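You operate a simulated robot arm through the tools that you are given. There is no shell and no other tool. Be economical: measure what you need, move in short steps, check, and stop when the job is done.

The job below is to be done with a simulated robot arm. You get a single attempt, and the scene is never put back.

JOB
Brake the wrap stand, lift the coil off, wipe the plate clean and load the yellow 30 m coil.
Fine: orange lever at HOLD; the old coil goes beside the crank; use the folded green cloth and put it back. What is to be rubbed or washed off counts as gone when no trace of it is left.

Only the result counts: the job must be done as asked and must still hold three seconds after the hand-in. Knocking over, shifting, dropping, spilling or breaking anything else fails it. Flat cloth is picked up by pressing the open fingertips on it (5 to 10 N) and closing them slowly along it; thin cloth reads only 2 to 8 mm in the jaws.

ROBOT AND FRAMES
A 7-joint arm with a two-finger parallel gripper on a trunk, on a base that drives. Base frame: it is fixed to the floor where the robot stands at the start and does not move with it; the origin is under the middle of the robot, x ahead of it, y to its left, z up. Units: m, rad, N and s.
With the tool pointing down near the work surface it reaches from about 0.34 to 0.78 m from the robot's upright axis, wherever it stands. Its first joint turns from -2.897 to 2.897 rad. Places, roughly: film arm [0.9, 0, 1]; orange lever of the wrap stand [0.5, 0.1, 0.8]; plate of the wrap stand [0.6, 0, 0.8]; steel bench beside the crank [0.6, -0.5, 0.7]; white latch of the roll holder [0.9, -0.2, 0.8]. Payload 3.91 kg.
The tool frame sits at the grasp point between the pads (the TCP): z along the fingers, y along the line on which they close. The tips reach 0.03 m beyond it. The gripper opens to 0.11 m. The fingers are 0.02 m wide and 0.01 m thick; the gripper's body (0.048 by 0.112 m) begins 0.055 m behind the TCP.
Orientation is that of the tool frame in the base frame, as [roll, pitch, yaw] about the fixed x, y, z axes, in that order (R = Rz(yaw) Ry(pitch) Rx(roll)). With the fingers straight down and closing along the base's y, the tool's x points along the base's -x, its y along +y and its z along -z.

CONTROLS
- The arm moves only by the tool nudge_tool. Its argument "moves" is a list of rows, each a list of 7 numbers: the shift along the base's x, y, z in m, then the turn, a rotation vector about the base's x, y, z in rad, then the finger opening in m, from 0 to 0.11. In form: [[x, y, z, wx, wy, wz, fingers], ...]. A call has 1 to 8 rows; each row is the pose to reach, as a shift and turn from the pose commanded when the call began. Rows are played at 5 a second. More than 0.05 m and 0.15 rad between two rows, or a gripper value outside its range, and nothing of the call is played. Where a pose cannot be reached the arm comes as near as it can. A force on the tool above 40 N (or 10 N above the force at the start of the call, whichever is more), or a blocked arm, ends the call early, and 0.2 s more pass. Each finger travels about 0.153 m/s and halts on what it meets, pressing with about 38 N; the grip force reading is that of the motor and also rises with nothing between the fingers. The clock runs only during rows and for 0.2 s after the last one: add rows that repeat a pose to give the fingers time. It gives the time, the measured TCP pose, the force on the tool (base axes), the opening and the grip force at its end, in the units of the frame above (readings bear some noise), with the torque about the TCP (base axes, N m) and any sound that the robot's microphone picked up.
- Cameras (640 x 400 px; columns grow to the right, rows downward): "scene" is now at [0.0098, 0.1203, 1.492]; the picture's right is [-0.31, -0.95, 0.00], its down [-0.68, 0.22, -0.70] and it looks along [0.67, -0.22, -0.71] (base axes); focal length 291 px, centre (320, 200). "wrist" rides on the gripper at [0.077, 0.007, -0.114] in the tool frame; the picture's right is [-0.09, 1.00, 0.00], its down [-0.80, -0.07, -0.59] and it looks along [-0.59, -0.05, 0.80] (tool axes); focal length 270 px, centre (320, 200). There is no depth. A picture from a camera that has moved, and an enlarged one, comes with that camera's place and axes in the base frame and with its lens. The place of the scene camera against the robot may be out by one fixed shift of up to 0.012 m in any direction.
- snapshot(camera): a new picture of that camera. The clock stands still meanwhile.
- move_column(by): slides the trunk up (or, below 0, down) by that many m; the arm and the scene camera ride with it, the base frame stays. It gives what a move gives, with no picture.
- base_move(legs): drives the robot by 1 to 6 legs, each [ahead, turn to the left] in m and rad, along the robot's own axes; the way and the turn of a leg run together, so that a leg with both is an arc; at most 1.5 m and 3.142 rad a leg. The arm and the cameras ride along, it lands a little off, and it stops where it bumps. It gives what a move gives.
- aim_head(pan, tilt): turns the head with the scene camera to pan (to the left, within 2.705 rad either way) and tilt (down, from -0.506 to 1.204), counted from straight ahead of the robot. It gives what a move gives.
- close_up(camera, box): a new picture of the part [left, top, right, bottom] of that camera's present view, enlarged. The clock stands still meanwhile.
- sign_off(): hands the job in; it is judged then, once.

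Work in short steps. Places have to be worked out from the pictures, the camera data and where the tool is seen: move nearer, look again, correct. Check each grasp and each placing, and mend what went wrong. You have 120 turns and 90 pictures in all, those below and enlarged ones among them. Open the gripper and draw the arm clear of the work before you hand the job in, unless the task says otherwise; then end with one line.

The tools are called after ">>>" by a JSON object that holds its "op" and its "data". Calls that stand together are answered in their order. nudge_tool: Moves the arm, as the interface text tells. Its arguments: {"type":"object","properties":{"moves":{"type":"array","items":{"type":"array","items":{"type":"number"}}}},"required":["moves"]} The other tools are called the same way: move_column (by) slides the trunk up or down; base_move (legs) drives the base; aim_head (pan, tilt) turns the head that bears the scene camera; snapshot (camera) takes a picture; close_up (camera, box) takes an enlarged picture of a part of a camera's view; sign_off () hands the job in.

At the start:

```text
t: 0.0
ee_pos: [0.387, 0.1421, 1.1028]
tool_rot: [3.14, 0.002, 3.141]
force: [0.2, -0.7, -0.2]
ft_torque: [0.04, 0.03, -0.02]
gripper_width: 0.11
grasp_force: 0.1
trunk travel left (down, up): [-0.475, 0.135]
robot x, y, heading: [-0.0017, 0.0012, -0.0]
head pan, tilt: [-0.316, 0.792]
```

scene: 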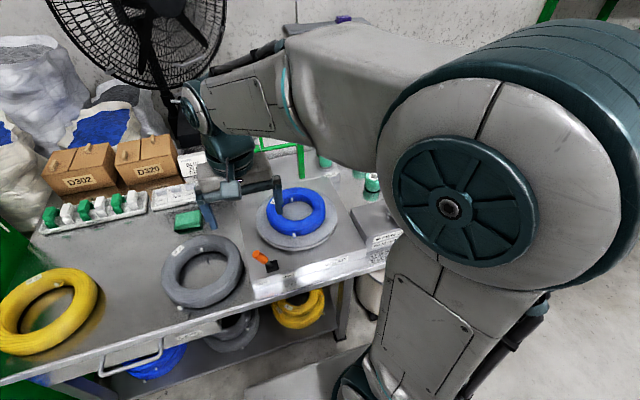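
wrist: 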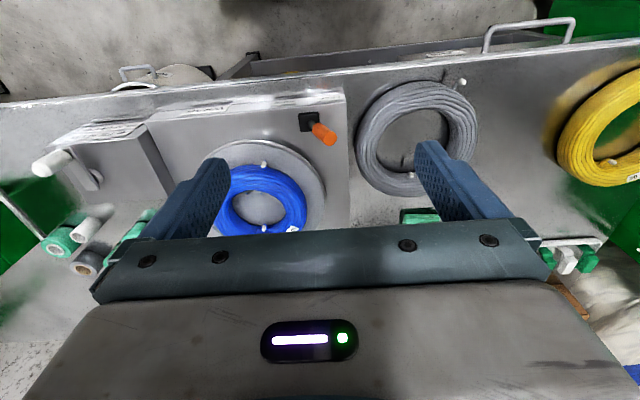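

The pictures show the bench with a blue coil on the plate, a grey coil and a yellow coil; I enlarge parts to read labels and the lever.

>>> {"op": "close_up", "data": {"camera": "scene", "box": [0, 140, 256, 380]}}

>>> {"op": "close_up", "data": {"camera": "scene", "box": [160, 140, 416, 300]}}

>>> {"op": "close_up", "data": {"camera": "wrist", "box": [0, 60, 384, 300]}}

```text
1.67 times, centred on (128, 260) of scene
camera zoom: at [0.0098, 0.1203, 1.492], right [-0.31, -0.95, 0.0], down [-0.68, 0.22, -0.7], along [0.67, -0.22, -0.71], focal length 486 px, centre (640, 100)
```

zoom: 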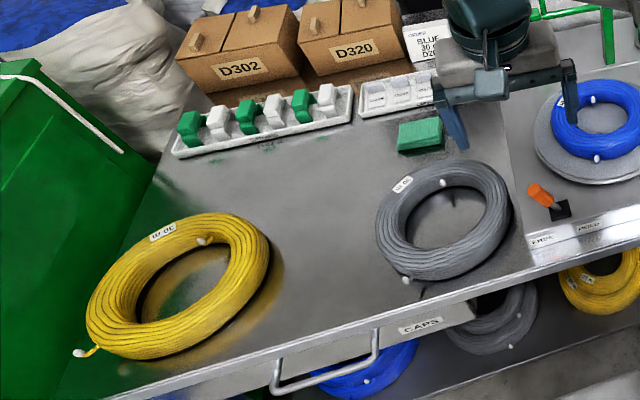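

```text
2.50 times, centred on (288, 220) of scene
camera zoom: at [0.0098, 0.1203, 1.492], right [-0.31, -0.95, 0.0], down [-0.68, 0.22, -0.7], along [0.67, -0.22, -0.71], focal length 728 px, centre (400, 150)
```

zoom: 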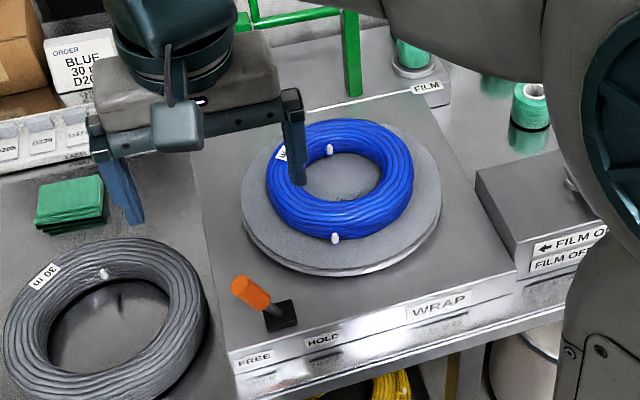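

```text
1.67 times, centred on (192, 180) of wrist
camera zoom: at [0.3098, 0.1479, 1.2171], right [0.09, 1.0, 0.0], down [0.8, -0.07, 0.59], along [0.59, -0.05, -0.8], focal length 450 px, centre (533, 233)
```

zoom: 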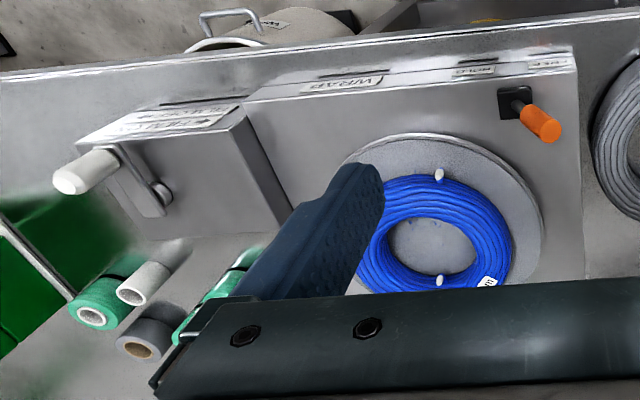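

I look left (yellow coil) and right (crank side) with the head.

>>> {"op": "aim_head", "data": {"pan": 0.7, "tilt": 0.85}}

>>> {"op": "snapshot", "data": {"camera": "scene"}}

>>> {"op": "close_up", "data": {"camera": "scene", "box": [160, 150, 480, 350]}}

>>> {"op": "aim_head", "data": {"pan": -0.9, "tilt": 0.8}}

>>> {"op": "snapshot", "data": {"camera": "scene"}}

```text
t: 1.3
ee_pos: [0.3865, 0.142, 1.1034]
tool_rot: [3.141, -0.001, -3.141]
force: [0.7, 0.4, -0.2]
ft_torque: [0.02, 0.03, 0.0]
gripper_width: 0.1098
grasp_force: 0.1
trunk travel left (down, up): [-0.475, 0.135]
robot x, y, heading: [0.0024, 0.0042, 0.003]
head pan, tilt: [0.7, 0.85]
```

```text
84 pictures are left
camera scene: at [-0.0073, 0.1959, 1.4874], right [0.64, -0.77, 0.0], down [-0.57, -0.48, -0.66], along [0.51, 0.42, -0.75], focal length 291 px, centre (320, 200)
```

scene: 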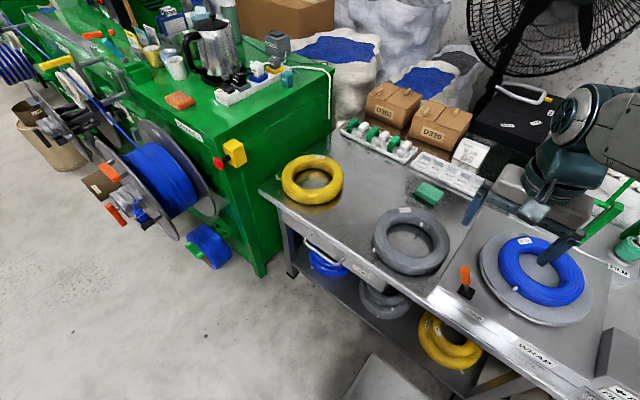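

```text
2.00 times, centred on (320, 250) of scene
camera zoom: at [-0.0073, 0.1959, 1.4874], right [0.64, -0.77, 0.0], down [-0.57, -0.48, -0.66], along [0.51, 0.42, -0.75], focal length 583 px, centre (320, 100)
```

zoom: 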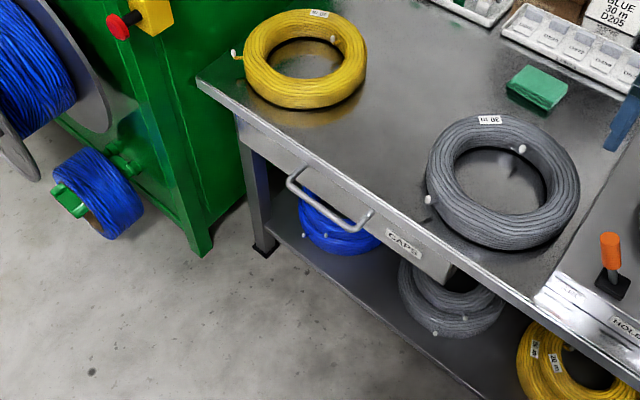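

```text
t: 3.0
ee_pos: [0.3875, 0.1423, 1.1032]
tool_rot: [-3.14, 0.0, -3.141]
force: [0.4, -0.2, -0.2]
ft_torque: [0.02, 0.03, 0.0]
gripper_width: 0.1102
grasp_force: 0.0
trunk travel left (down, up): [-0.475, 0.135]
robot x, y, heading: [-0.0032, -0.0032, 0.004]
head pan, tilt: [-0.901, 0.799]
```

```text
82 pictures are left
camera scene: at [-0.017, 0.0824, 1.4914], right [-0.78, -0.62, 0.0], down [-0.45, 0.56, -0.7], along [0.43, -0.55, -0.72], focal length 291 px, centre (320, 200)
```

scene: 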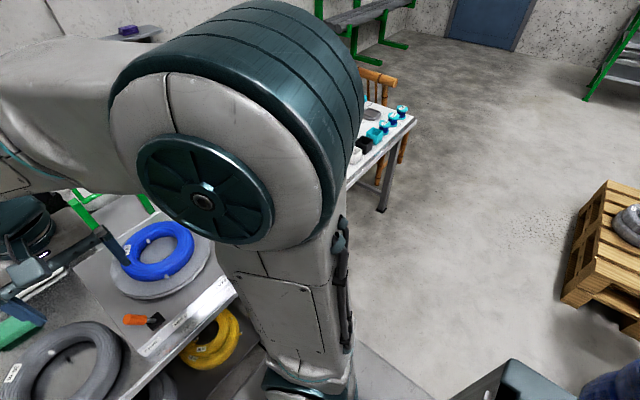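

I need to read the yellow labels; look left again with strong enlargement.

>>> {"op": "aim_head", "data": {"pan": 0.6, "tilt": 0.85}}

>>> {"op": "close_up", "data": {"camera": "scene", "box": [290, 140, 386, 200]}}

>>> {"op": "close_up", "data": {"camera": "scene", "box": [420, 290, 548, 370]}}

```text
t: 4.5
ee_pos: [0.3863, 0.1428, 1.1026]
tool_rot: [3.141, 0.0, 3.141]
force: [0.0, 0.5, -0.8]
ft_torque: [0.02, 0.01, -0.02]
gripper_width: 0.1101
grasp_force: 0.0
trunk travel left (down, up): [-0.475, 0.135]
robot x, y, heading: [-0.003, -0.0004, -0.002]
head pan, tilt: [0.6, 0.85]
```

```text
6.67 times, centred on (338, 170) of scene
camera zoom: at [-0.0026, 0.1897, 1.4874], right [0.56, -0.83, 0.0], down [-0.62, -0.42, -0.66], along [0.54, 0.37, -0.75], focal length 1943 px, centre (200, 400)
```

zoom: 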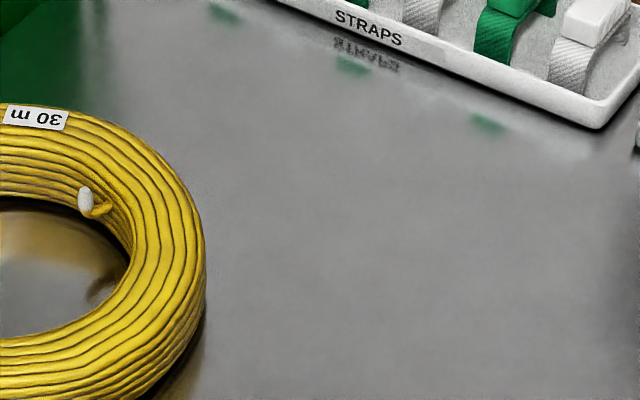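

```text
5.00 times, centred on (484, 330) of scene
camera zoom: at [-0.0026, 0.1897, 1.4874], right [0.56, -0.83, 0.0], down [-0.62, -0.42, -0.66], along [0.54, 0.37, -0.75], focal length 1457 px, centre (-500, -450)
```

zoom: 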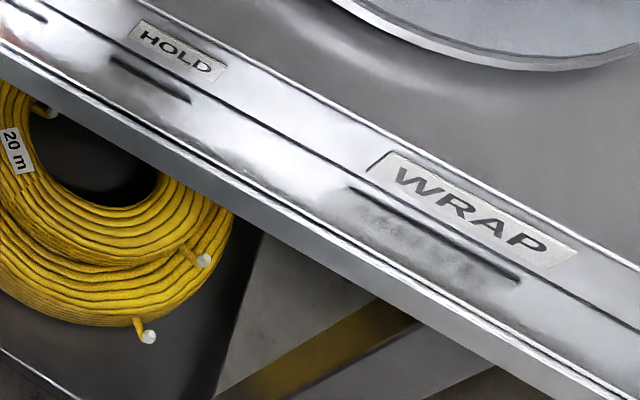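

The bench yellow coil reads 30 m (the shelf one 20 m). Lever knob is near (0.467,0.148,0.866) leaning to FREE (+y); I close the fingers and go to its +y side.

>>> {"op": "nudge_tool", "data": {"moves": [[0.04, 0.025, 0, 0, 0, 0, 0.06], [0.08, 0.05, 0, 0, 0, 0, 0.02], [0.08, 0.06, -0.045, 0, 0, 0, 0], [0.08, 0.06, -0.09, 0, 0, 0, 0], [0.08, 0.06, -0.135, 0, 0, 0, 0], [0.08, 0.06, -0.175, 0, 0, 0, 0]]}}

>>> {"op": "aim_head", "data": {"pan": 0.0, "tilt": 0.9}}

>>> {"op": "snapshot", "data": {"camera": "scene"}}

>>> {"op": "snapshot", "data": {"camera": "wrist"}}

```text
t: 6.0
ee_pos: [0.4641, 0.2007, 0.9241]
tool_rot: [3.14, 0.002, -3.141]
force: [-0.5, 0.2, 1.0]
ft_torque: [0.0, -0.03, 0.03]
gripper_width: 0.0001
grasp_force: 38.3
trunk travel left (down, up): [-0.475, 0.135]
robot x, y, heading: [0.003, -0.0011, -0.002]
head pan, tilt: [0.6, 0.85]
```

```text
t: 7.0
ee_pos: [0.4647, 0.202, 0.9261]
tool_rot: [-3.141, 0.0, -3.141]
force: [0.0, -0.1, -0.5]
ft_torque: [0.02, 0.0, 0.0]
gripper_width: 0.0
grasp_force: 37.6
trunk travel left (down, up): [-0.475, 0.135]
robot x, y, heading: [0.0021, 0.0024, 0.002]
head pan, tilt: [0.0, 0.901]
```

```text
79 pictures are left
camera scene: at [0.0084, 0.1457, 1.4835], right [0.0, -1.0, 0.0], down [-0.78, 0.0, -0.62], along [0.62, 0.0, -0.78], focal length 291 px, centre (320, 200)
```

scene: 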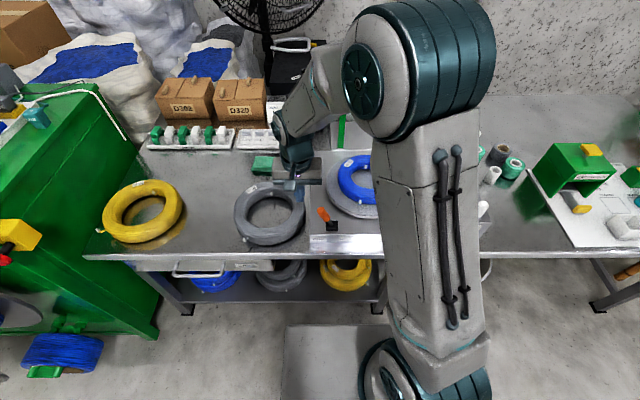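

```text
78 pictures are left
camera wrist: at [0.3877, 0.2074, 1.0397], right [0.09, 1.0, 0.0], down [0.8, -0.07, 0.59], along [0.59, -0.05, -0.8], focal length 270 px, centre (320, 200)
```

wrist: 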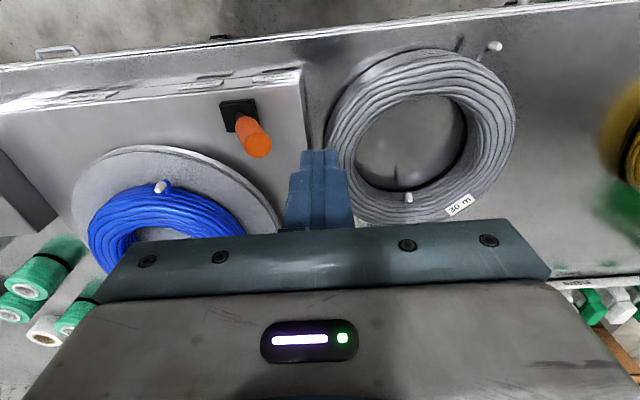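

Knob tip about (0.464,0.155,0.866). I lower beside it and push in -y in steps.

>>> {"op": "nudge_tool", "data": {"moves": [[0, 0, -0.03, 0, 0, 0, 0], [0, 0, -0.055, 0, 0, 0, 0], [0, -0.02, -0.055, 0, 0, 0, 0], [0, -0.04, -0.055, 0, 0, 0, 0], [0, -0.06, -0.055, 0, 0, 0, 0], [0, -0.075, -0.055, 0, 0, 0, 0]]}}

>>> {"op": "snapshot", "data": {"camera": "wrist"}}

```text
t: 8.2
ee_pos: [0.4676, 0.155, 0.8776]
tool_rot: [3.135, 0.01, -3.133]
force: [-9.5, 7.2, 18.2]
ft_torque: [-0.03, 0.16, -0.01]
gripper_width: 0.0001
grasp_force: 37.5
trunk travel left (down, up): [-0.475, 0.135]
robot x, y, heading: [0.0005, -0.0029, 0.004]
head pan, tilt: [0.0, 0.901]
stopped in row 6: the force on the tool passed its limit at 50 N (the readings are from after the stop); the commanded pose is now the measured one
```

```text
77 pictures are left
camera wrist: at [0.3886, 0.1586, 0.9906], right [0.08, 1.0, 0.01], down [0.8, -0.07, 0.6], along [0.6, -0.04, -0.8], focal length 270 px, centre (320, 200)
```

wrist: 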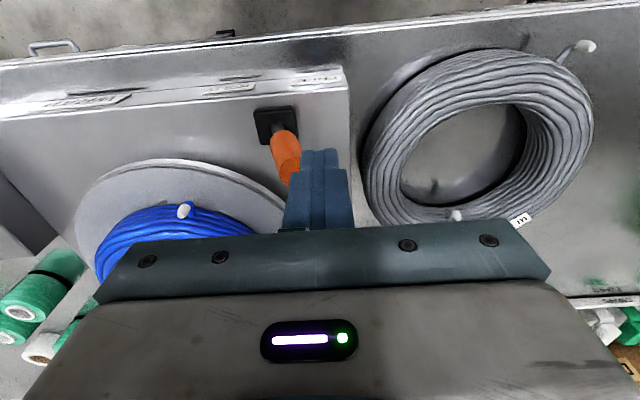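

The push stalled with force also up and in -x; I zoom in on the lever from the scene camera.

>>> {"op": "close_up", "data": {"camera": "scene", "box": [256, 140, 416, 240]}}

>>> {"op": "close_up", "data": {"camera": "wrist", "box": [220, 70, 380, 230]}}

```text
4.00 times, centred on (336, 190) of scene
camera zoom: at [0.005, 0.1463, 1.4836], right [0.01, -1.0, 0.0], down [-0.78, 0.0, -0.62], along [0.62, 0.0, -0.78], focal length 1166 px, centre (256, 240)
```

zoom: 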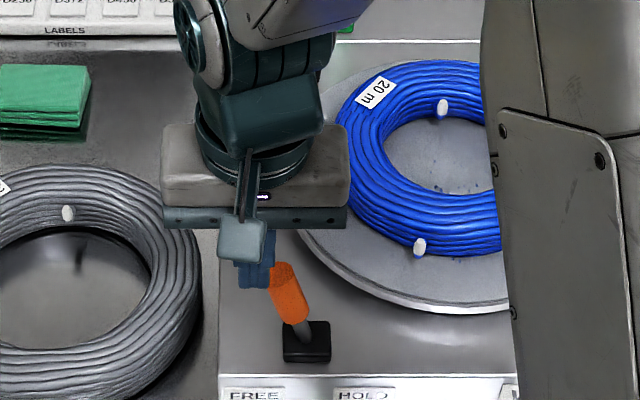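

```text
2.50 times, centred on (300, 150) of wrist
camera zoom: at [0.3886, 0.1586, 0.9906], right [0.08, 1.0, 0.01], down [0.8, -0.07, 0.6], along [0.6, -0.04, -0.8], focal length 676 px, centre (370, 325)
```

zoom: 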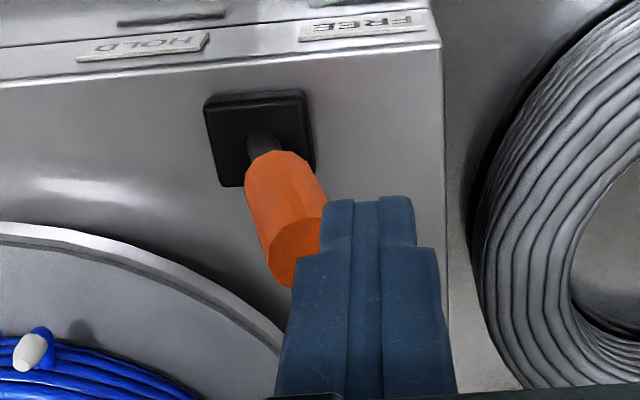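

The tips rode on the knob's end cap (force up and +y), so I back off, go about 3 cm lower, slightly nearer in x, and push again.

>>> {"op": "nudge_tool", "data": {"moves": [[-0.004, 0.03, 0.0, 0, 0, 0, 0], [-0.008, 0.035, -0.03, 0, 0, 0, 0], [-0.008, 0.015, -0.03, 0, 0, 0, 0], [-0.008, 0.0, -0.03, 0, 0, 0, 0], [-0.008, -0.015, -0.03, 0, 0, 0, 0], [-0.008, -0.03, -0.03, 0, 0, 0, 0], [-0.008, -0.045, -0.03, 0, 0, 0, 0]]}}

>>> {"op": "close_up", "data": {"camera": "wrist", "box": [180, 50, 420, 230]}}

>>> {"op": "close_up", "data": {"camera": "scene", "box": [256, 140, 416, 240]}}

```text
t: 9.2
ee_pos: [0.4635, 0.155, 0.8495]
tool_rot: [3.13, 0.021, -3.128]
force: [-7.9, 5.3, 15.9]
ft_torque: [-0.24, -0.15, 0.01]
gripper_width: 0.0
grasp_force: 37.6
trunk travel left (down, up): [-0.475, 0.135]
robot x, y, heading: [0.0032, -0.002, 0.006]
head pan, tilt: [0.0, 0.901]
stopped in row 5: the force on the tool passed its limit at 46 N (the readings are from after the stop); the commanded pose is now the measured one
```

```text
2.22 times, centred on (300, 140) of wrist
camera zoom: at [0.3837, 0.1589, 0.9618], right [0.07, 1.0, 0.01], down [0.79, -0.07, 0.61], along [0.61, -0.03, -0.79], focal length 601 px, centre (364, 333)
```

zoom: 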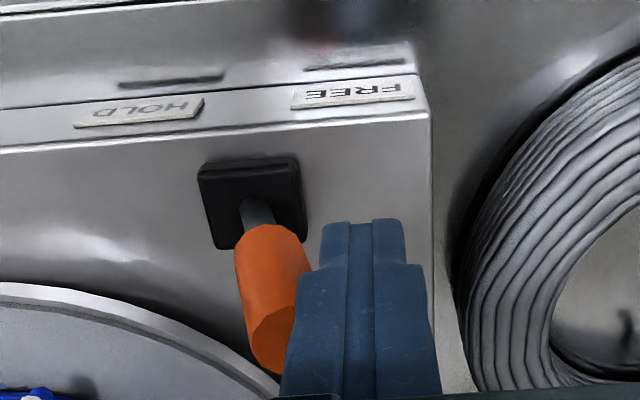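

```text
4.00 times, centred on (336, 190) of scene
camera zoom: at [0.0048, 0.146, 1.4835], right [0.01, -1.0, 0.0], down [-0.78, -0.01, -0.62], along [0.62, 0.0, -0.78], focal length 1166 px, centre (256, 240)
```

zoom: 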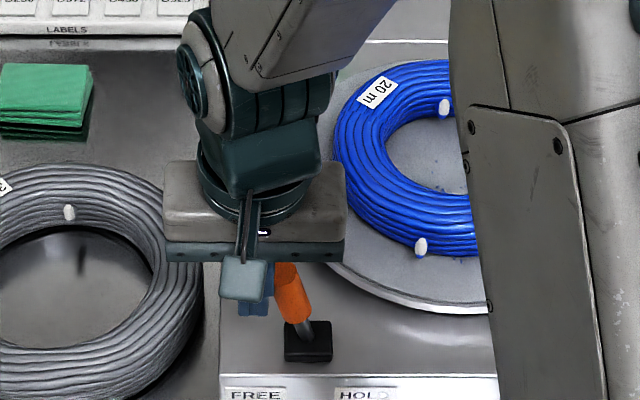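

The knob tip did move from y≈0.155 to 0.135, so it is just stiff/damped. I push slower and a bit higher.

>>> {"op": "nudge_tool", "data": {"moves": [[0, 0.008, 0.01, 0, 0, 0, 0], [0, 0.0, 0.01, 0, 0, 0, 0], [0, -0.006, 0.01, 0, 0, 0, 0], [0, -0.012, 0.01, 0, 0, 0, 0], [0, -0.018, 0.01, 0, 0, 0, 0], [0, -0.024, 0.01, 0, 0, 0, 0], [0, -0.03, 0.01, 0, 0, 0, 0], [0, -0.036, 0.01, 0, 0, 0, 0]]}}

>>> {"op": "close_up", "data": {"camera": "wrist", "box": [180, 50, 420, 230]}}

```text
t: 11.0
ee_pos: [0.4654, 0.117, 0.8569]
tool_rot: [3.132, 0.02, -3.129]
force: [0.5, 0.5, -0.2]
ft_torque: [0.01, -0.02, 0.01]
gripper_width: 0.0
grasp_force: 37.4
trunk travel left (down, up): [-0.475, 0.135]
robot x, y, heading: [-0.0001, -0.0004, 0.007]
head pan, tilt: [0.0, 0.901]
```

```text
2.22 times, centred on (300, 140) of wrist
camera zoom: at [0.3859, 0.1213, 0.9711], right [0.08, 1.0, 0.01], down [0.79, -0.07, 0.61], along [0.61, -0.04, -0.79], focal length 601 px, centre (364, 333)
```

zoom: 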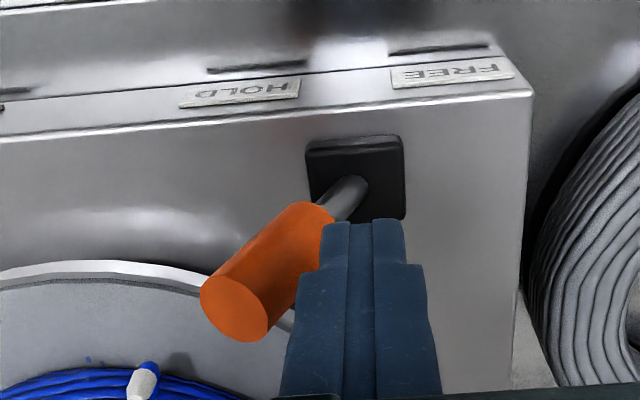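

The lever flipped over to HOLD and rests there. Now I lift off, open, and view the blue coil and plate from above.

>>> {"op": "nudge_tool", "data": {"moves": [[0, 0.03, 0.02, 0, 0, 0, 0], [0, 0.03, 0.065, 0, 0, 0, 0], [0, 0.0, 0.11, 0, 0, 0, 0.05], [0.0, -0.045, 0.12, 0, 0, 0, 0.1], [0.0, -0.09, 0.14, 0, 0, 0, 0.11], [0.0, -0.12, 0.16, 0, 0, 0, 0.11]]}}

>>> {"op": "snapshot", "data": {"camera": "wrist"}}

>>> {"op": "close_up", "data": {"camera": "scene", "box": [256, 140, 416, 240]}}

```text
refused: row 3 steps farther than a row can; nothing moved
```

```text
71 pictures are left
camera wrist: at [0.3859, 0.1213, 0.9711], right [0.08, 1.0, 0.01], down [0.79, -0.07, 0.61], along [0.61, -0.04, -0.79], focal length 270 px, centre (320, 200)
```

wrist: 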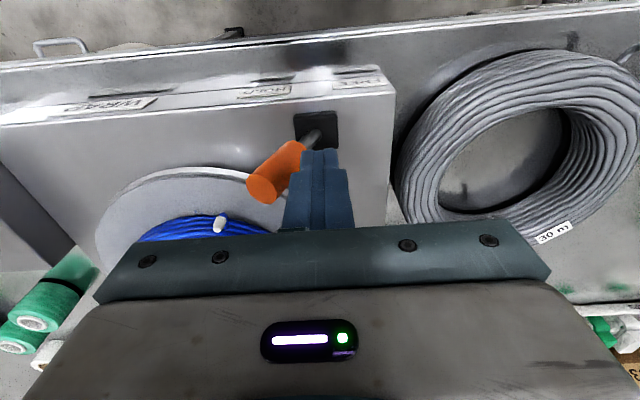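

```text
4.00 times, centred on (336, 190) of scene
camera zoom: at [0.0073, 0.1456, 1.4835], right [0.01, -1.0, 0.0], down [-0.78, -0.01, -0.62], along [0.62, 0.0, -0.78], focal length 1166 px, centre (256, 240)
```

zoom: 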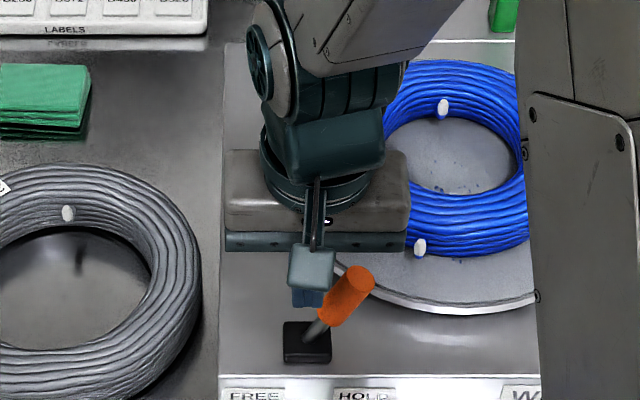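

Lever is clearly at HOLD. I retreat with smaller steps.

>>> {"op": "nudge_tool", "data": {"moves": [[0, 0.02, 0.02, 0, 0, 0, 0], [0, 0.02, 0.065, 0, 0, 0, 0], [0, 0.0, 0.105, 0, 0, 0, 0.05], [0.03, -0.03, 0.12, 0, 0, 0, 0.1], [0.06, -0.06, 0.14, 0, 0, 0, 0.11], [0.09, -0.09, 0.16, 0, 0, 0, 0.11], [0.12, -0.117, 0.18, 0, 0, 0, 0.11]]}}

>>> {"op": "snapshot", "data": {"camera": "wrist"}}

>>> {"op": "snapshot", "data": {"camera": "scene"}}

```text
t: 12.6
ee_pos: [0.5835, -0.001, 1.0377]
tool_rot: [3.131, 0.018, -3.133]
force: [-0.7, 0.4, -0.1]
ft_torque: [-0.01, 0.01, -0.01]
gripper_width: 0.11
grasp_force: 0.0
trunk travel left (down, up): [-0.475, 0.135]
robot x, y, heading: [-0.0, 0.0035, 0.01]
head pan, tilt: [0.0, 0.901]
```

```text
69 pictures are left
camera wrist: at [0.505, 0.0026, 1.151], right [0.08, 1.0, 0.01], down [0.79, -0.07, 0.61], along [0.61, -0.04, -0.79], focal length 270 px, centre (320, 200)
```

wrist: 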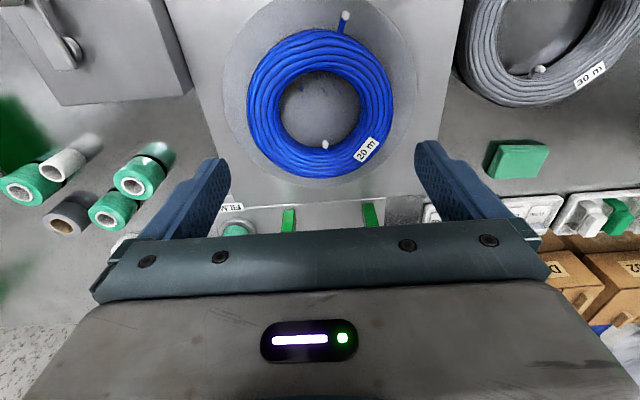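

```text
68 pictures are left
camera scene: at [0.0078, 0.1452, 1.4835], right [0.01, -1.0, 0.0], down [-0.78, 0.0, -0.62], along [0.62, 0.0, -0.78], focal length 291 px, centre (320, 200)
```

scene: 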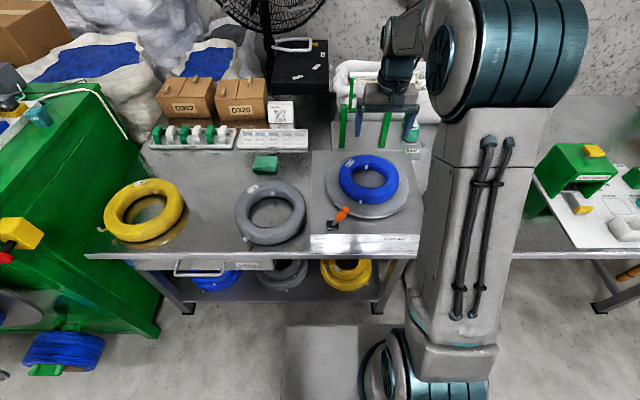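

Blue coil centre ≈ (0.614,−0.002), outer Ø≈0.178, hole Ø≈0.098. I plan to hold it from inside the hole by spreading the fingers; straighten the tool and come over the centre.

>>> {"op": "nudge_tool", "data": {"moves": [[0.015, 0, -0.04, -0.01, 0.018, -0.009, 0.07], [0.03, -0.0015, -0.08, -0.01, 0.018, -0.009, 0.04], [0.0305, -0.0015, -0.12, -0.01, 0.018, -0.009, 0.04], [0.0305, -0.0015, -0.14, -0.01, 0.018, -0.009, 0.04]]}}

>>> {"op": "snapshot", "data": {"camera": "wrist"}}

>>> {"op": "close_up", "data": {"camera": "scene", "box": [290, 100, 450, 240]}}

```text
t: 13.6
ee_pos: [0.6149, -0.0009, 0.8985]
tool_rot: [3.14, 0.0, -3.139]
force: [0.3, -0.1, 0.2]
ft_torque: [-0.01, -0.01, -0.01]
gripper_width: 0.0399
grasp_force: 0.0
trunk travel left (down, up): [-0.475, 0.135]
robot x, y, heading: [0.0003, -0.0007, 0.008]
head pan, tilt: [0.0, 0.901]
```

```text
67 pictures are left
camera wrist: at [0.5379, 0.0034, 1.0123], right [0.08, 1.0, 0.0], down [0.8, -0.07, 0.59], along [0.59, -0.05, -0.8], focal length 270 px, centre (320, 200)
```

wrist: 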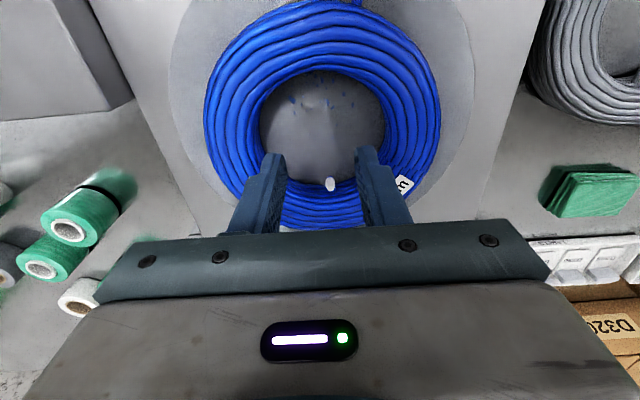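

```text
2.86 times, centred on (370, 170) of scene
camera zoom: at [0.0075, 0.1456, 1.4835], right [0.01, -1.0, 0.0], down [-0.78, -0.01, -0.62], along [0.62, 0.0, -0.78], focal length 832 px, centre (177, 286)
```

zoom: 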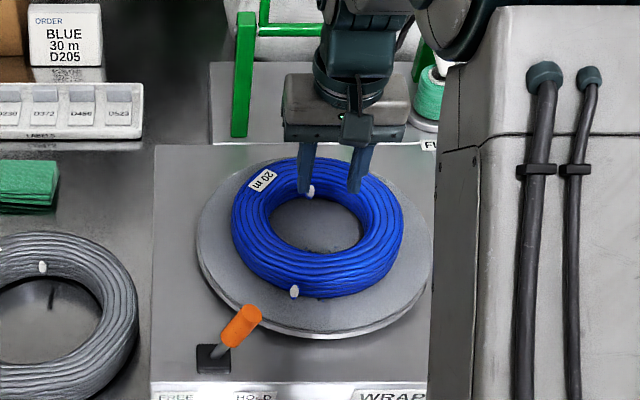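

Tool is centred on the hole (hole Ø≈0.092). I descend into the hole, slowly, to find the plate.

>>> {"op": "nudge_tool", "data": {"moves": [[0, 0, -0.03, 0, 0, 0, 0.04], [0, 0, -0.05, 0, 0, 0, 0.04], [0, 0, -0.056, 0, 0, 0, 0.04], [0, 0, -0.06, 0, 0, 0, 0.04], [0, 0, -0.064, 0, 0, 0, 0.04]]}}

>>> {"op": "snapshot", "data": {"camera": "wrist"}}

```text
t: 14.8
ee_pos: [0.6151, -0.0019, 0.8339]
tool_rot: [3.14, 0.0, -3.139]
force: [-1.1, 0.3, -0.1]
ft_torque: [0.0, -0.03, -0.02]
gripper_width: 0.04
grasp_force: 0.1
trunk travel left (down, up): [-0.475, 0.135]
robot x, y, heading: [0.0022, 0.0008, 0.007]
head pan, tilt: [0.0, 0.901]
```

```text
65 pictures are left
camera wrist: at [0.5377, 0.0039, 0.9478], right [0.09, 1.0, 0.0], down [0.8, -0.07, 0.59], along [0.59, -0.05, -0.8], focal length 270 px, centre (320, 200)
```

wrist: 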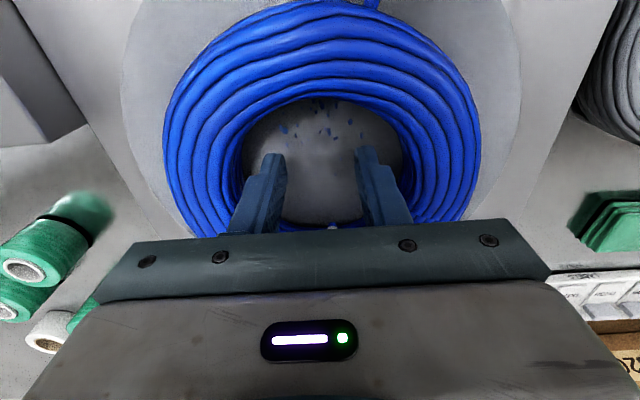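

No contact yet with tips at 0.804; go a little further down.

>>> {"op": "nudge_tool", "data": {"moves": [[0, 0, -0.003, 0, 0, 0, 0.04], [0, 0, -0.006, 0, 0, 0, 0.04], [0, 0, -0.009, 0, 0, 0, 0.04], [0, 0, -0.012, 0, 0, 0, 0.04]]}}

```text
t: 15.8
ee_pos: [0.6149, -0.0013, 0.8215]
tool_rot: [3.141, -0.001, -3.137]
force: [0.5, 0.1, -0.8]
ft_torque: [0.0, 0.02, 0.01]
gripper_width: 0.04
grasp_force: 0.0
trunk travel left (down, up): [-0.475, 0.135]
robot x, y, heading: [0.0026, 0.0001, 0.01]
head pan, tilt: [0.0, 0.901]
```

Still free with tips at 0.7915; continue.

>>> {"op": "nudge_tool", "data": {"moves": [[0, 0, -0.003, 0, 0, 0, 0.04], [0, 0, -0.006, 0, 0, 0, 0.04], [0, 0, -0.009, 0, 0, 0, 0.04], [0, 0, -0.012, 0, 0, 0, 0.04], [0, 0, -0.015, 0, 0, 0, 0.04], [0, 0, -0.018, 0, 0, 0, 0.04]]}}

```text
t: 17.2
ee_pos: [0.615, -0.0015, 0.8077]
tool_rot: [3.14, 0.007, -3.138]
force: [-0.8, -0.1, 29.5]
ft_torque: [-0.43, 0.36, -0.02]
gripper_width: 0.0398
grasp_force: 0.0
trunk travel left (down, up): [-0.475, 0.135]
robot x, y, heading: [0.0005, -0.002, 0.007]
head pan, tilt: [0.0, 0.901]
```

Plate top at z≈0.778. Raise 10 mm from the commanded pose and spread the fingers inside the coil.

>>> {"op": "nudge_tool", "data": {"moves": [[0, 0, 0.01, 0, 0, 0, 0.04], [0, 0, 0.01, 0, 0, 0, 0.06], [0, 0, 0.01, 0, 0, 0, 0.08], [0, 0, 0.01, 0, 0, 0, 0.11], [0, 0, 0.01, 0, 0, 0, 0.11], [0, 0, 0.01, 0, 0, 0, 0.11]]}}

>>> {"op": "snapshot", "data": {"camera": "wrist"}}

```text
t: 18.6
ee_pos: [0.6154, -0.0014, 0.8127]
tool_rot: [3.14, 0.001, -3.138]
force: [0.2, 0.3, -4.6]
ft_torque: [0.0, -0.08, -0.01]
gripper_width: 0.0682
grasp_force: 0.1
trunk travel left (down, up): [-0.475, 0.135]
robot x, y, heading: [-0.0032, -0.0022, 0.009]
head pan, tilt: [0.0, 0.901]
```

```text
64 pictures are left
camera wrist: at [0.5387, 0.0043, 0.9276], right [0.09, 1.0, 0.0], down [0.8, -0.07, 0.59], along [0.59, -0.05, -0.8], focal length 270 px, centre (320, 200)
```

wrist: 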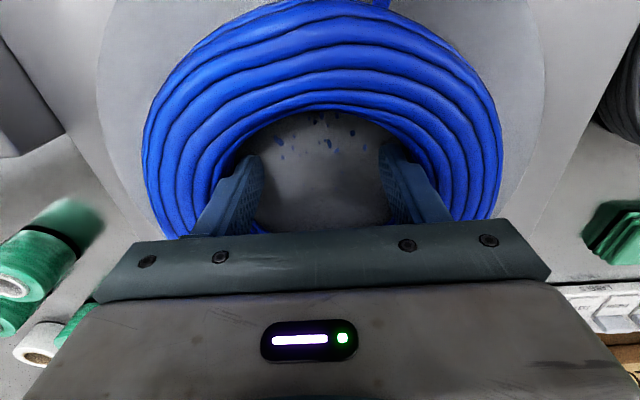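

Fingers spread to 0.068 and stopped against the coil's inside. Lift slowly 3 cm.

>>> {"op": "nudge_tool", "data": {"moves": [[0, 0, 0.005, 0, 0, 0, 0.11], [0, 0, 0.01, 0, 0, 0, 0.11], [0, 0, 0.015, 0, 0, 0, 0.11], [0, 0, 0.02, 0, 0, 0, 0.11], [0, 0, 0.03, 0, 0, 0, 0.11]]}}

>>> {"op": "close_up", "data": {"camera": "scene", "box": [290, 100, 450, 240]}}

```text
t: 19.8
ee_pos: [0.6151, -0.0013, 0.8425]
tool_rot: [3.141, -0.002, -3.138]
force: [0.2, -0.3, -5.6]
ft_torque: [0.0, 0.09, 0.0]
gripper_width: 0.0684
grasp_force: 0.1
trunk travel left (down, up): [-0.475, 0.135]
robot x, y, heading: [-0.0024, 0.0009, 0.008]
head pan, tilt: [0.0, 0.901]
```

```text
2.86 times, centred on (370, 170) of scene
camera zoom: at [0.0079, 0.1456, 1.4835], right [0.01, -1.0, 0.0], down [-0.78, -0.01, -0.62], along [0.62, 0.0, -0.78], focal length 832 px, centre (177, 286)
```

zoom: 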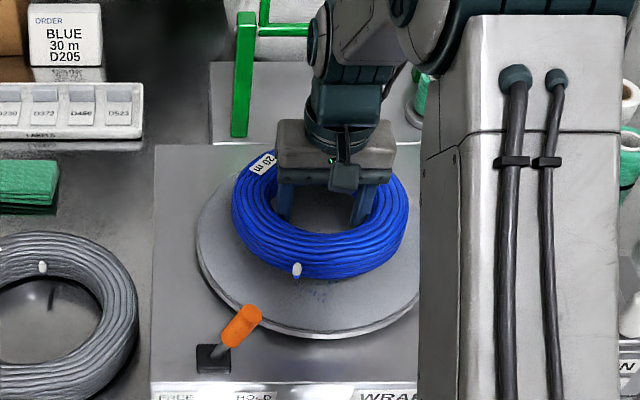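

Coil hangs level (≈5.6 N). I raise it to about z 1.02 and swing to −y to look at the set-down area.

>>> {"op": "nudge_tool", "data": {"moves": [[0, 0, 0.04, 0, 0, 0, 0.11], [0, 0, 0.08, 0, 0, 0, 0.11], [-0.01, -0.01, 0.12, 0, 0, 0, 0.11], [-0.02, -0.03, 0.16, 0, 0, 0, 0.11], [-0.04, -0.07, 0.18, 0, 0, 0, 0.11], [-0.06, -0.11, 0.18, 0, 0, 0, 0.11], [-0.07, -0.15, 0.18, 0, 0, 0, 0.11], [-0.08, -0.19, 0.18, 0, 0, 0, 0.11]]}}

>>> {"op": "nudge_tool", "data": {"moves": [[-0.01, -0.04, 0, 0, 0, 0, 0.11], [-0.015, -0.08, 0, 0, 0, 0, 0.11], [-0.015, -0.12, 0, 0, 0, 0, 0.11], [-0.015, -0.16, 0, 0, 0, 0, 0.11], [-0.015, -0.2, 0, 0, 0, 0, 0.11], [-0.015, -0.24, 0, 0, 0, 0, 0.11]]}}

>>> {"op": "snapshot", "data": {"camera": "wrist"}}

>>> {"op": "aim_head", "data": {"pan": -0.55, "tilt": 0.9}}

>>> {"op": "snapshot", "data": {"camera": "scene"}}

```text
t: 21.6
ee_pos: [0.5354, -0.191, 1.0223]
tool_rot: [3.139, -0.001, -3.138]
force: [-0.5, 0.5, -5.6]
ft_torque: [-0.01, 0.04, -0.03]
gripper_width: 0.069
grasp_force: 0.1
trunk travel left (down, up): [-0.475, 0.135]
robot x, y, heading: [-0.0021, 0.0014, 0.0]
head pan, tilt: [0.0, 0.901]
```

```text
t: 23.0
ee_pos: [0.5199, -0.433, 1.022]
tool_rot: [3.139, -0.001, -3.141]
force: [-0.3, -0.9, -6.2]
ft_torque: [-0.01, 0.05, 0.03]
gripper_width: 0.0693
grasp_force: 0.1
trunk travel left (down, up): [-0.475, 0.135]
robot x, y, heading: [-0.0017, 0.0021, 0.007]
head pan, tilt: [0.0, 0.901]
```

```text
62 pictures are left
camera wrist: at [0.4429, -0.4272, 1.136], right [0.09, 1.0, 0.0], down [0.8, -0.07, 0.59], along [0.59, -0.05, -0.8], focal length 270 px, centre (320, 200)
```

wrist: 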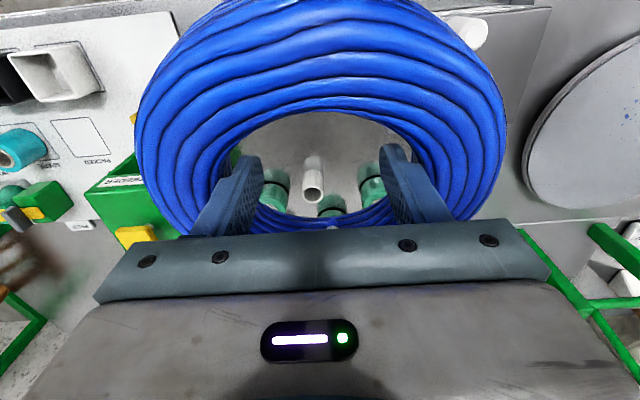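

```text
t: 24.0
ee_pos: [0.5199, -0.4307, 1.0225]
tool_rot: [3.141, 0.0, -3.139]
force: [-0.1, -0.1, -6.1]
ft_torque: [0.02, 0.07, 0.0]
gripper_width: 0.0695
grasp_force: 0.1
trunk travel left (down, up): [-0.475, 0.135]
robot x, y, heading: [0.0033, -0.0022, 0.011]
head pan, tilt: [-0.55, 0.901]
```

```text
61 pictures are left
camera scene: at [-0.003, 0.1054, 1.4836], right [-0.52, -0.86, 0.0], down [-0.67, 0.4, -0.62], along [0.53, -0.32, -0.78], focal length 291 px, centre (320, 200)
```

scene: 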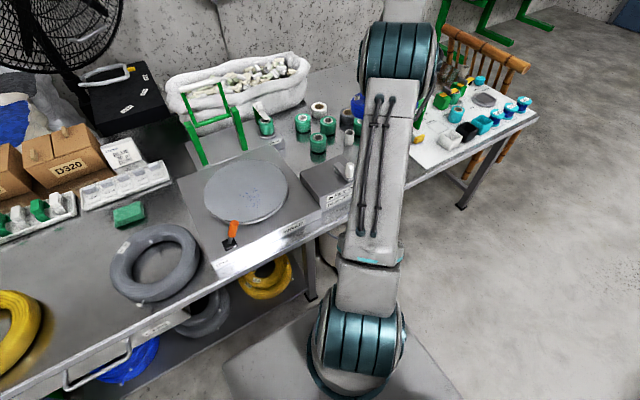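

The bench is clear around (0.545,−0.475): crank knob at y≈−0.31, packing mat beyond y≈−0.62. I lower there.

>>> {"op": "nudge_tool", "data": {"moves": [[0.012, -0.022, -0.035, 0, 0, 0, 0.11], [0.025, -0.044, -0.07, 0, 0, 0, 0.11], [0.025, -0.044, -0.11, 0, 0, 0, 0.11], [0.025, -0.044, -0.15, 0, 0, 0, 0.11], [0.025, -0.044, -0.19, 0, 0, 0, 0.11], [0.025, -0.044, -0.215, 0, 0, 0, 0.11]]}}

>>> {"op": "snapshot", "data": {"camera": "wrist"}}

```text
t: 25.4
ee_pos: [0.5469, -0.4751, 0.8083]
tool_rot: [3.139, 0.0, -3.137]
force: [0.0, 0.6, -5.5]
ft_torque: [-0.01, -0.02, -0.01]
gripper_width: 0.0702
grasp_force: 0.0
trunk travel left (down, up): [-0.475, 0.135]
robot x, y, heading: [-0.0041, 0.0003, 0.007]
head pan, tilt: [-0.55, 0.901]
```

```text
60 pictures are left
camera wrist: at [0.4693, -0.4706, 0.9219], right [0.08, 1.0, 0.0], down [0.8, -0.07, 0.59], along [0.59, -0.05, -0.8], focal length 270 px, centre (320, 200)
```

wrist: 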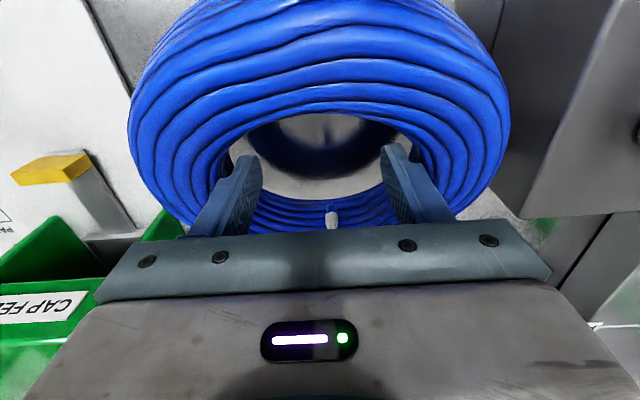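

Clear on both sides. Lower slowly until the coil touches.

>>> {"op": "nudge_tool", "data": {"moves": [[0, 0, -0.015, 0, 0, 0, 0.11], [0, 0, -0.027, 0, 0, 0, 0.11], [0, 0, -0.037, 0, 0, 0, 0.11], [0, 0, -0.044, 0, 0, 0, 0.11], [0, 0, -0.05, 0, 0, 0, 0.11], [0, 0, -0.055, 0, 0, 0, 0.11]]}}

```text
t: 26.8
ee_pos: [0.5454, -0.4754, 0.7521]
tool_rot: [3.139, 0.001, -3.139]
force: [-1.6, 0.1, -3.6]
ft_torque: [-0.08, -0.1, -0.03]
gripper_width: 0.0713
grasp_force: 0.2
trunk travel left (down, up): [-0.475, 0.135]
robot x, y, heading: [-0.0003, 0.0007, 0.008]
head pan, tilt: [-0.55, 0.901]
```

Force is starting to drop; continue gently.

>>> {"op": "nudge_tool", "data": {"moves": [[0, 0, -0.002, 0, 0, 0, 0.11], [0, 0, -0.004, 0, 0, 0, 0.11], [0, 0, -0.006, 0, 0, 0, 0.11]]}}

>>> {"op": "snapshot", "data": {"camera": "wrist"}}

```text
t: 27.6
ee_pos: [0.5447, -0.4745, 0.7473]
tool_rot: [3.139, 0.001, -3.139]
force: [-1.2, 0.2, -4.7]
ft_torque: [-0.08, -0.08, 0.01]
gripper_width: 0.0719
grasp_force: 0.0
trunk travel left (down, up): [-0.475, 0.135]
robot x, y, heading: [-0.0005, -0.0008, 0.009]
head pan, tilt: [-0.55, 0.901]
```

```text
59 pictures are left
camera wrist: at [0.4683, -0.4698, 0.8607], right [0.08, 1.0, 0.0], down [0.8, -0.07, 0.59], along [0.59, -0.05, -0.8], focal length 270 px, centre (320, 200)
```

wrist: 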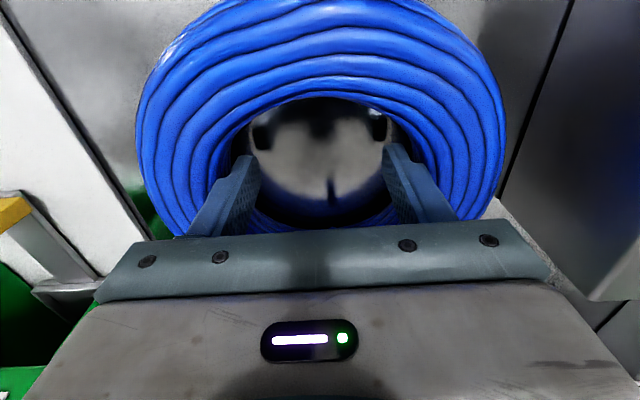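

Still mostly hanging; keep lowering in small steps.

>>> {"op": "nudge_tool", "data": {"moves": [[0, 0, -0.003, 0, 0, 0, 0.11], [0, 0, -0.006, 0, 0, 0, 0.11], [0, 0, -0.009, 0, 0, 0, 0.11]]}}

```text
t: 28.4
ee_pos: [0.5444, -0.4749, 0.738]
tool_rot: [-3.141, 0.0, -3.139]
force: [-0.6, 0.4, -4.7]
ft_torque: [-0.06, -0.07, -0.06]
gripper_width: 0.0721
grasp_force: 0.0
trunk travel left (down, up): [-0.475, 0.135]
robot x, y, heading: [0.0025, -0.0004, 0.005]
head pan, tilt: [-0.55, 0.901]
```

>>> {"op": "nudge_tool", "data": {"moves": [[0, 0, -0.003, 0, 0, 0, 0.11], [0, 0, -0.006, 0, 0, 0, 0.11], [0, 0, -0.009, 0, 0, 0, 0.11], [0, 0, -0.012, 0, 0, 0, 0.11]]}}

>>> {"op": "snapshot", "data": {"camera": "wrist"}}

```text
t: 29.4
ee_pos: [0.5476, -0.4751, 0.7334]
tool_rot: [-3.134, 0.013, -3.136]
force: [6.3, -4.0, 37.4]
ft_torque: [0.07, 0.47, 0.08]
gripper_width: 0.074
grasp_force: 0.1
trunk travel left (down, up): [-0.475, 0.135]
robot x, y, heading: [-0.0001, -0.001, 0.007]
head pan, tilt: [-0.55, 0.901]
```

```text
58 pictures are left
camera wrist: at [0.4692, -0.4688, 0.846], right [0.08, 1.0, -0.01], down [0.8, -0.06, 0.6], along [0.6, -0.06, -0.8], focal length 270 px, centre (320, 200)
```

wrist: 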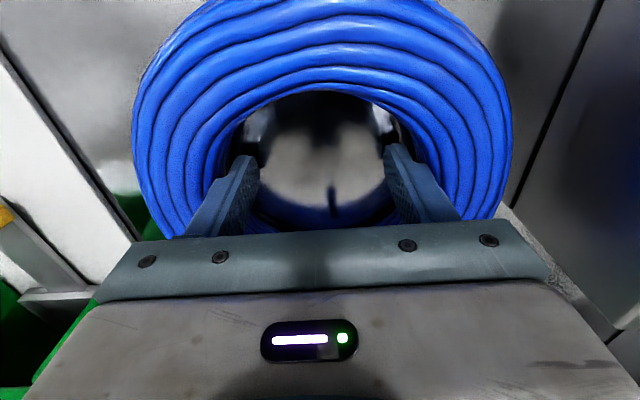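

Contact at last. I ease up 5 mm, bring the fingers in, and rise out of the hole.

>>> {"op": "nudge_tool", "data": {"moves": [[0, 0, 0.006, 0, 0, 0, 0.06], [0, 0, 0.006, 0, 0, 0, 0.04], [0, 0, 0.006, 0, 0, 0, 0.04], [0, 0, 0.03, 0, 0, 0, 0.04], [0, 0, 0.07, 0, 0, 0, 0.04], [0, 0, 0.12, 0, 0, 0, 0.04], [0, 0, 0.17, 0, 0, 0, 0.04]]}}

>>> {"op": "snapshot", "data": {"camera": "wrist"}}

```text
t: 31.0
ee_pos: [0.5439, -0.4748, 0.8963]
tool_rot: [3.139, 0.0, -3.138]
force: [-0.4, -0.6, 0.0]
ft_torque: [0.03, 0.0, 0.02]
gripper_width: 0.0398
grasp_force: 0.0
trunk travel left (down, up): [-0.475, 0.135]
robot x, y, heading: [0.0007, 0.0015, 0.006]
head pan, tilt: [-0.55, 0.901]
```

```text
57 pictures are left
camera wrist: at [0.4675, -0.4692, 1.0103], right [0.09, 1.0, 0.0], down [0.8, -0.07, 0.59], along [0.59, -0.05, -0.8], focal length 270 px, centre (320, 200)
```

wrist: 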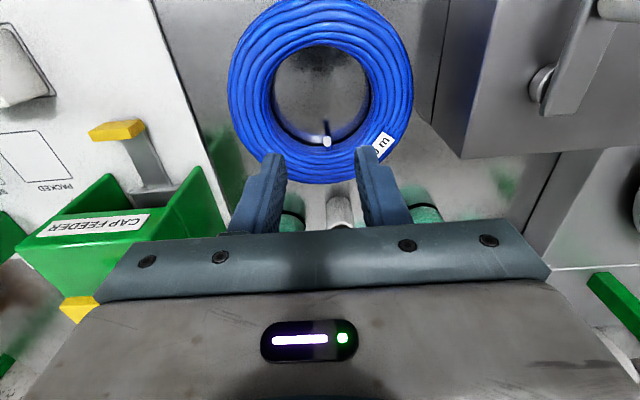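

The blue coil lies flat beside the crank. The cloth (≈0.785,0.353) and yellow coil (≈0.57,0.72) are out of reach from here, so I must shift the base left; I first tuck the arm high and look behind.

>>> {"op": "nudge_tool", "data": {"moves": [[-0.02, 0.03, 0.03, 0, 0, 0, 0.04], [-0.04, 0.06, 0.06, 0, 0, 0, 0.04], [-0.06, 0.1, 0.08, 0, 0, 0, 0.04], [-0.08, 0.14, 0.1, 0, 0, 0, 0.04], [-0.1, 0.18, 0.12, 0, 0, 0, 0.04], [-0.11, 0.22, 0.14, 0, 0, 0, 0.04], [-0.12, 0.26, 0.16, 0, 0, 0, 0.04], [-0.12, 0.3, 0.18, 0, 0, 0, 0.04]]}}

>>> {"op": "nudge_tool", "data": {"moves": [[0, 0.04, 0, 0, 0, 0, 0.04], [0, 0.08, 0, 0, 0, 0, 0.04], [0, 0.12, 0, 0, 0, 0, 0.04], [0, 0.16, 0, 0, 0, 0, 0.04]]}}

>>> {"op": "aim_head", "data": {"pan": 2.7, "tilt": 0.8}}

>>> {"op": "snapshot", "data": {"camera": "scene"}}

>>> {"op": "aim_head", "data": {"pan": 0.0, "tilt": 1.2}}

>>> {"op": "snapshot", "data": {"camera": "scene"}}

```text
t: 32.8
ee_pos: [0.4259, -0.173, 1.0783]
tool_rot: [3.14, 0.0, -3.137]
force: [0.3, 0.1, -0.1]
ft_torque: [-0.02, 0.0, -0.02]
gripper_width: 0.0401
grasp_force: 0.0
trunk travel left (down, up): [-0.475, 0.135]
robot x, y, heading: [0.0003, 0.0018, 0.007]
head pan, tilt: [-0.55, 0.901]
```

```text
t: 33.8
ee_pos: [0.4259, -0.0141, 1.0763]
tool_rot: [3.141, -0.001, -3.139]
force: [-0.6, -0.3, -0.1]
ft_torque: [-0.05, 0.01, -0.02]
gripper_width: 0.04
grasp_force: 0.0
trunk travel left (down, up): [-0.475, 0.135]
robot x, y, heading: [0.0017, 0.0013, 0.007]
head pan, tilt: [-0.55, 0.901]
```

```text
t: 36.6
ee_pos: [0.4271, -0.015, 1.0782]
tool_rot: [3.139, -0.002, -3.138]
force: [0.4, -0.9, 0.1]
ft_torque: [-0.03, -0.01, 0.01]
gripper_width: 0.0399
grasp_force: 0.1
trunk travel left (down, up): [-0.475, 0.135]
robot x, y, heading: [0.0015, -0.0035, 0.006]
head pan, tilt: [2.7, 0.799]
```

```text
56 pictures are left
camera scene: at [-0.1414, 0.1791, 1.4914], right [0.42, 0.91, 0.0], down [0.65, -0.3, -0.7], along [-0.63, 0.29, -0.72], focal length 291 px, centre (320, 200)
```

scene: 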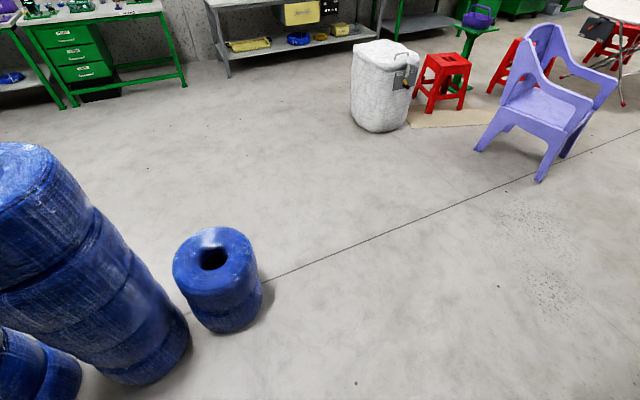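

```text
t: 39.0
ee_pos: [0.4264, -0.0154, 1.0783]
tool_rot: [3.14, 0.002, -3.139]
force: [-0.4, 0.0, -0.9]
ft_torque: [0.03, 0.02, -0.02]
gripper_width: 0.04
grasp_force: 0.1
trunk travel left (down, up): [-0.475, 0.135]
robot x, y, heading: [-0.0042, 0.0001, 0.009]
head pan, tilt: [0.0, 1.201]
```

```text
55 pictures are left
camera scene: at [-0.0123, 0.1455, 1.4637], right [0.01, -1.0, 0.0], down [-0.93, -0.01, -0.36], along [0.36, 0.0, -0.93], focal length 291 px, centre (320, 200)
```

scene: 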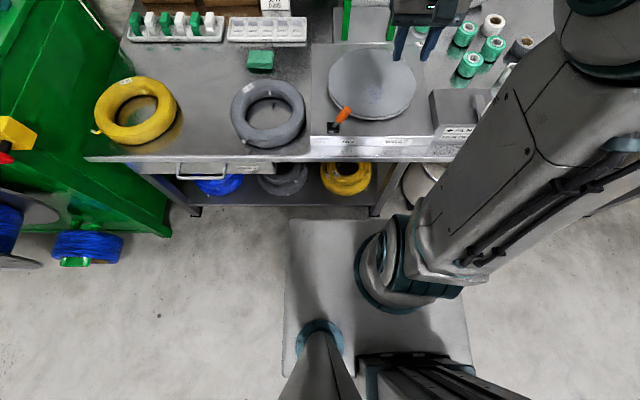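

Spools stand behind at x≈−0.8, so I limit the reversing and shift left with small S-curves: two reverse arcs, two forward arcs.

>>> {"op": "base_move", "data": {"legs": [[-0.111, -0.8], [-0.111, 0.8], [0.128, 0.8], [0.128, -0.8]]}}

>>> {"op": "aim_head", "data": {"pan": 0.0, "tilt": 0.9}}

>>> {"op": "snapshot", "data": {"camera": "scene"}}

```text
t: 47.8
ee_pos: [0.4598, 0.1643, 1.0775]
tool_rot: [3.141, -0.001, 3.138]
force: [-0.7, 0.6, 0.6]
ft_torque: [0.01, 0.01, 0.0]
gripper_width: 0.04
grasp_force: 0.0
trunk travel left (down, up): [-0.475, 0.135]
robot x, y, heading: [0.0372, 0.182, -0.005]
head pan, tilt: [0.0, 1.201]
```

```text
t: 48.5
ee_pos: [0.4591, 0.1622, 1.0777]
tool_rot: [3.139, 0.0, 3.139]
force: [-0.2, 0.0, -0.2]
ft_torque: [0.02, 0.0, -0.01]
gripper_width: 0.0396
grasp_force: 0.1
trunk travel left (down, up): [-0.475, 0.135]
robot x, y, heading: [0.0315, 0.1802, 0.004]
head pan, tilt: [0.0, 0.901]
```

```text
54 pictures are left
camera scene: at [0.0402, 0.3265, 1.4835], right [0.0, -1.0, 0.0], down [-0.78, 0.0, -0.62], along [0.62, 0.0, -0.78], focal length 291 px, centre (320, 200)
```

scene: 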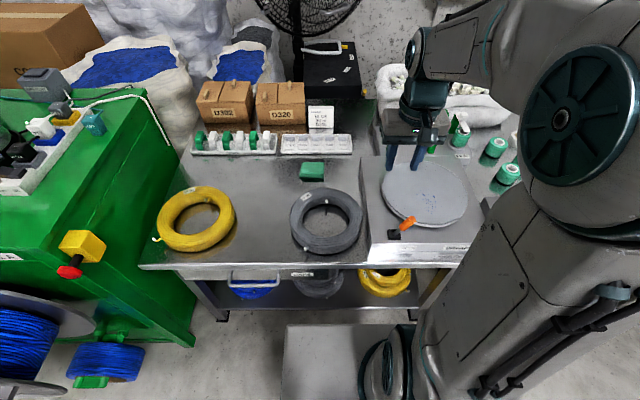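

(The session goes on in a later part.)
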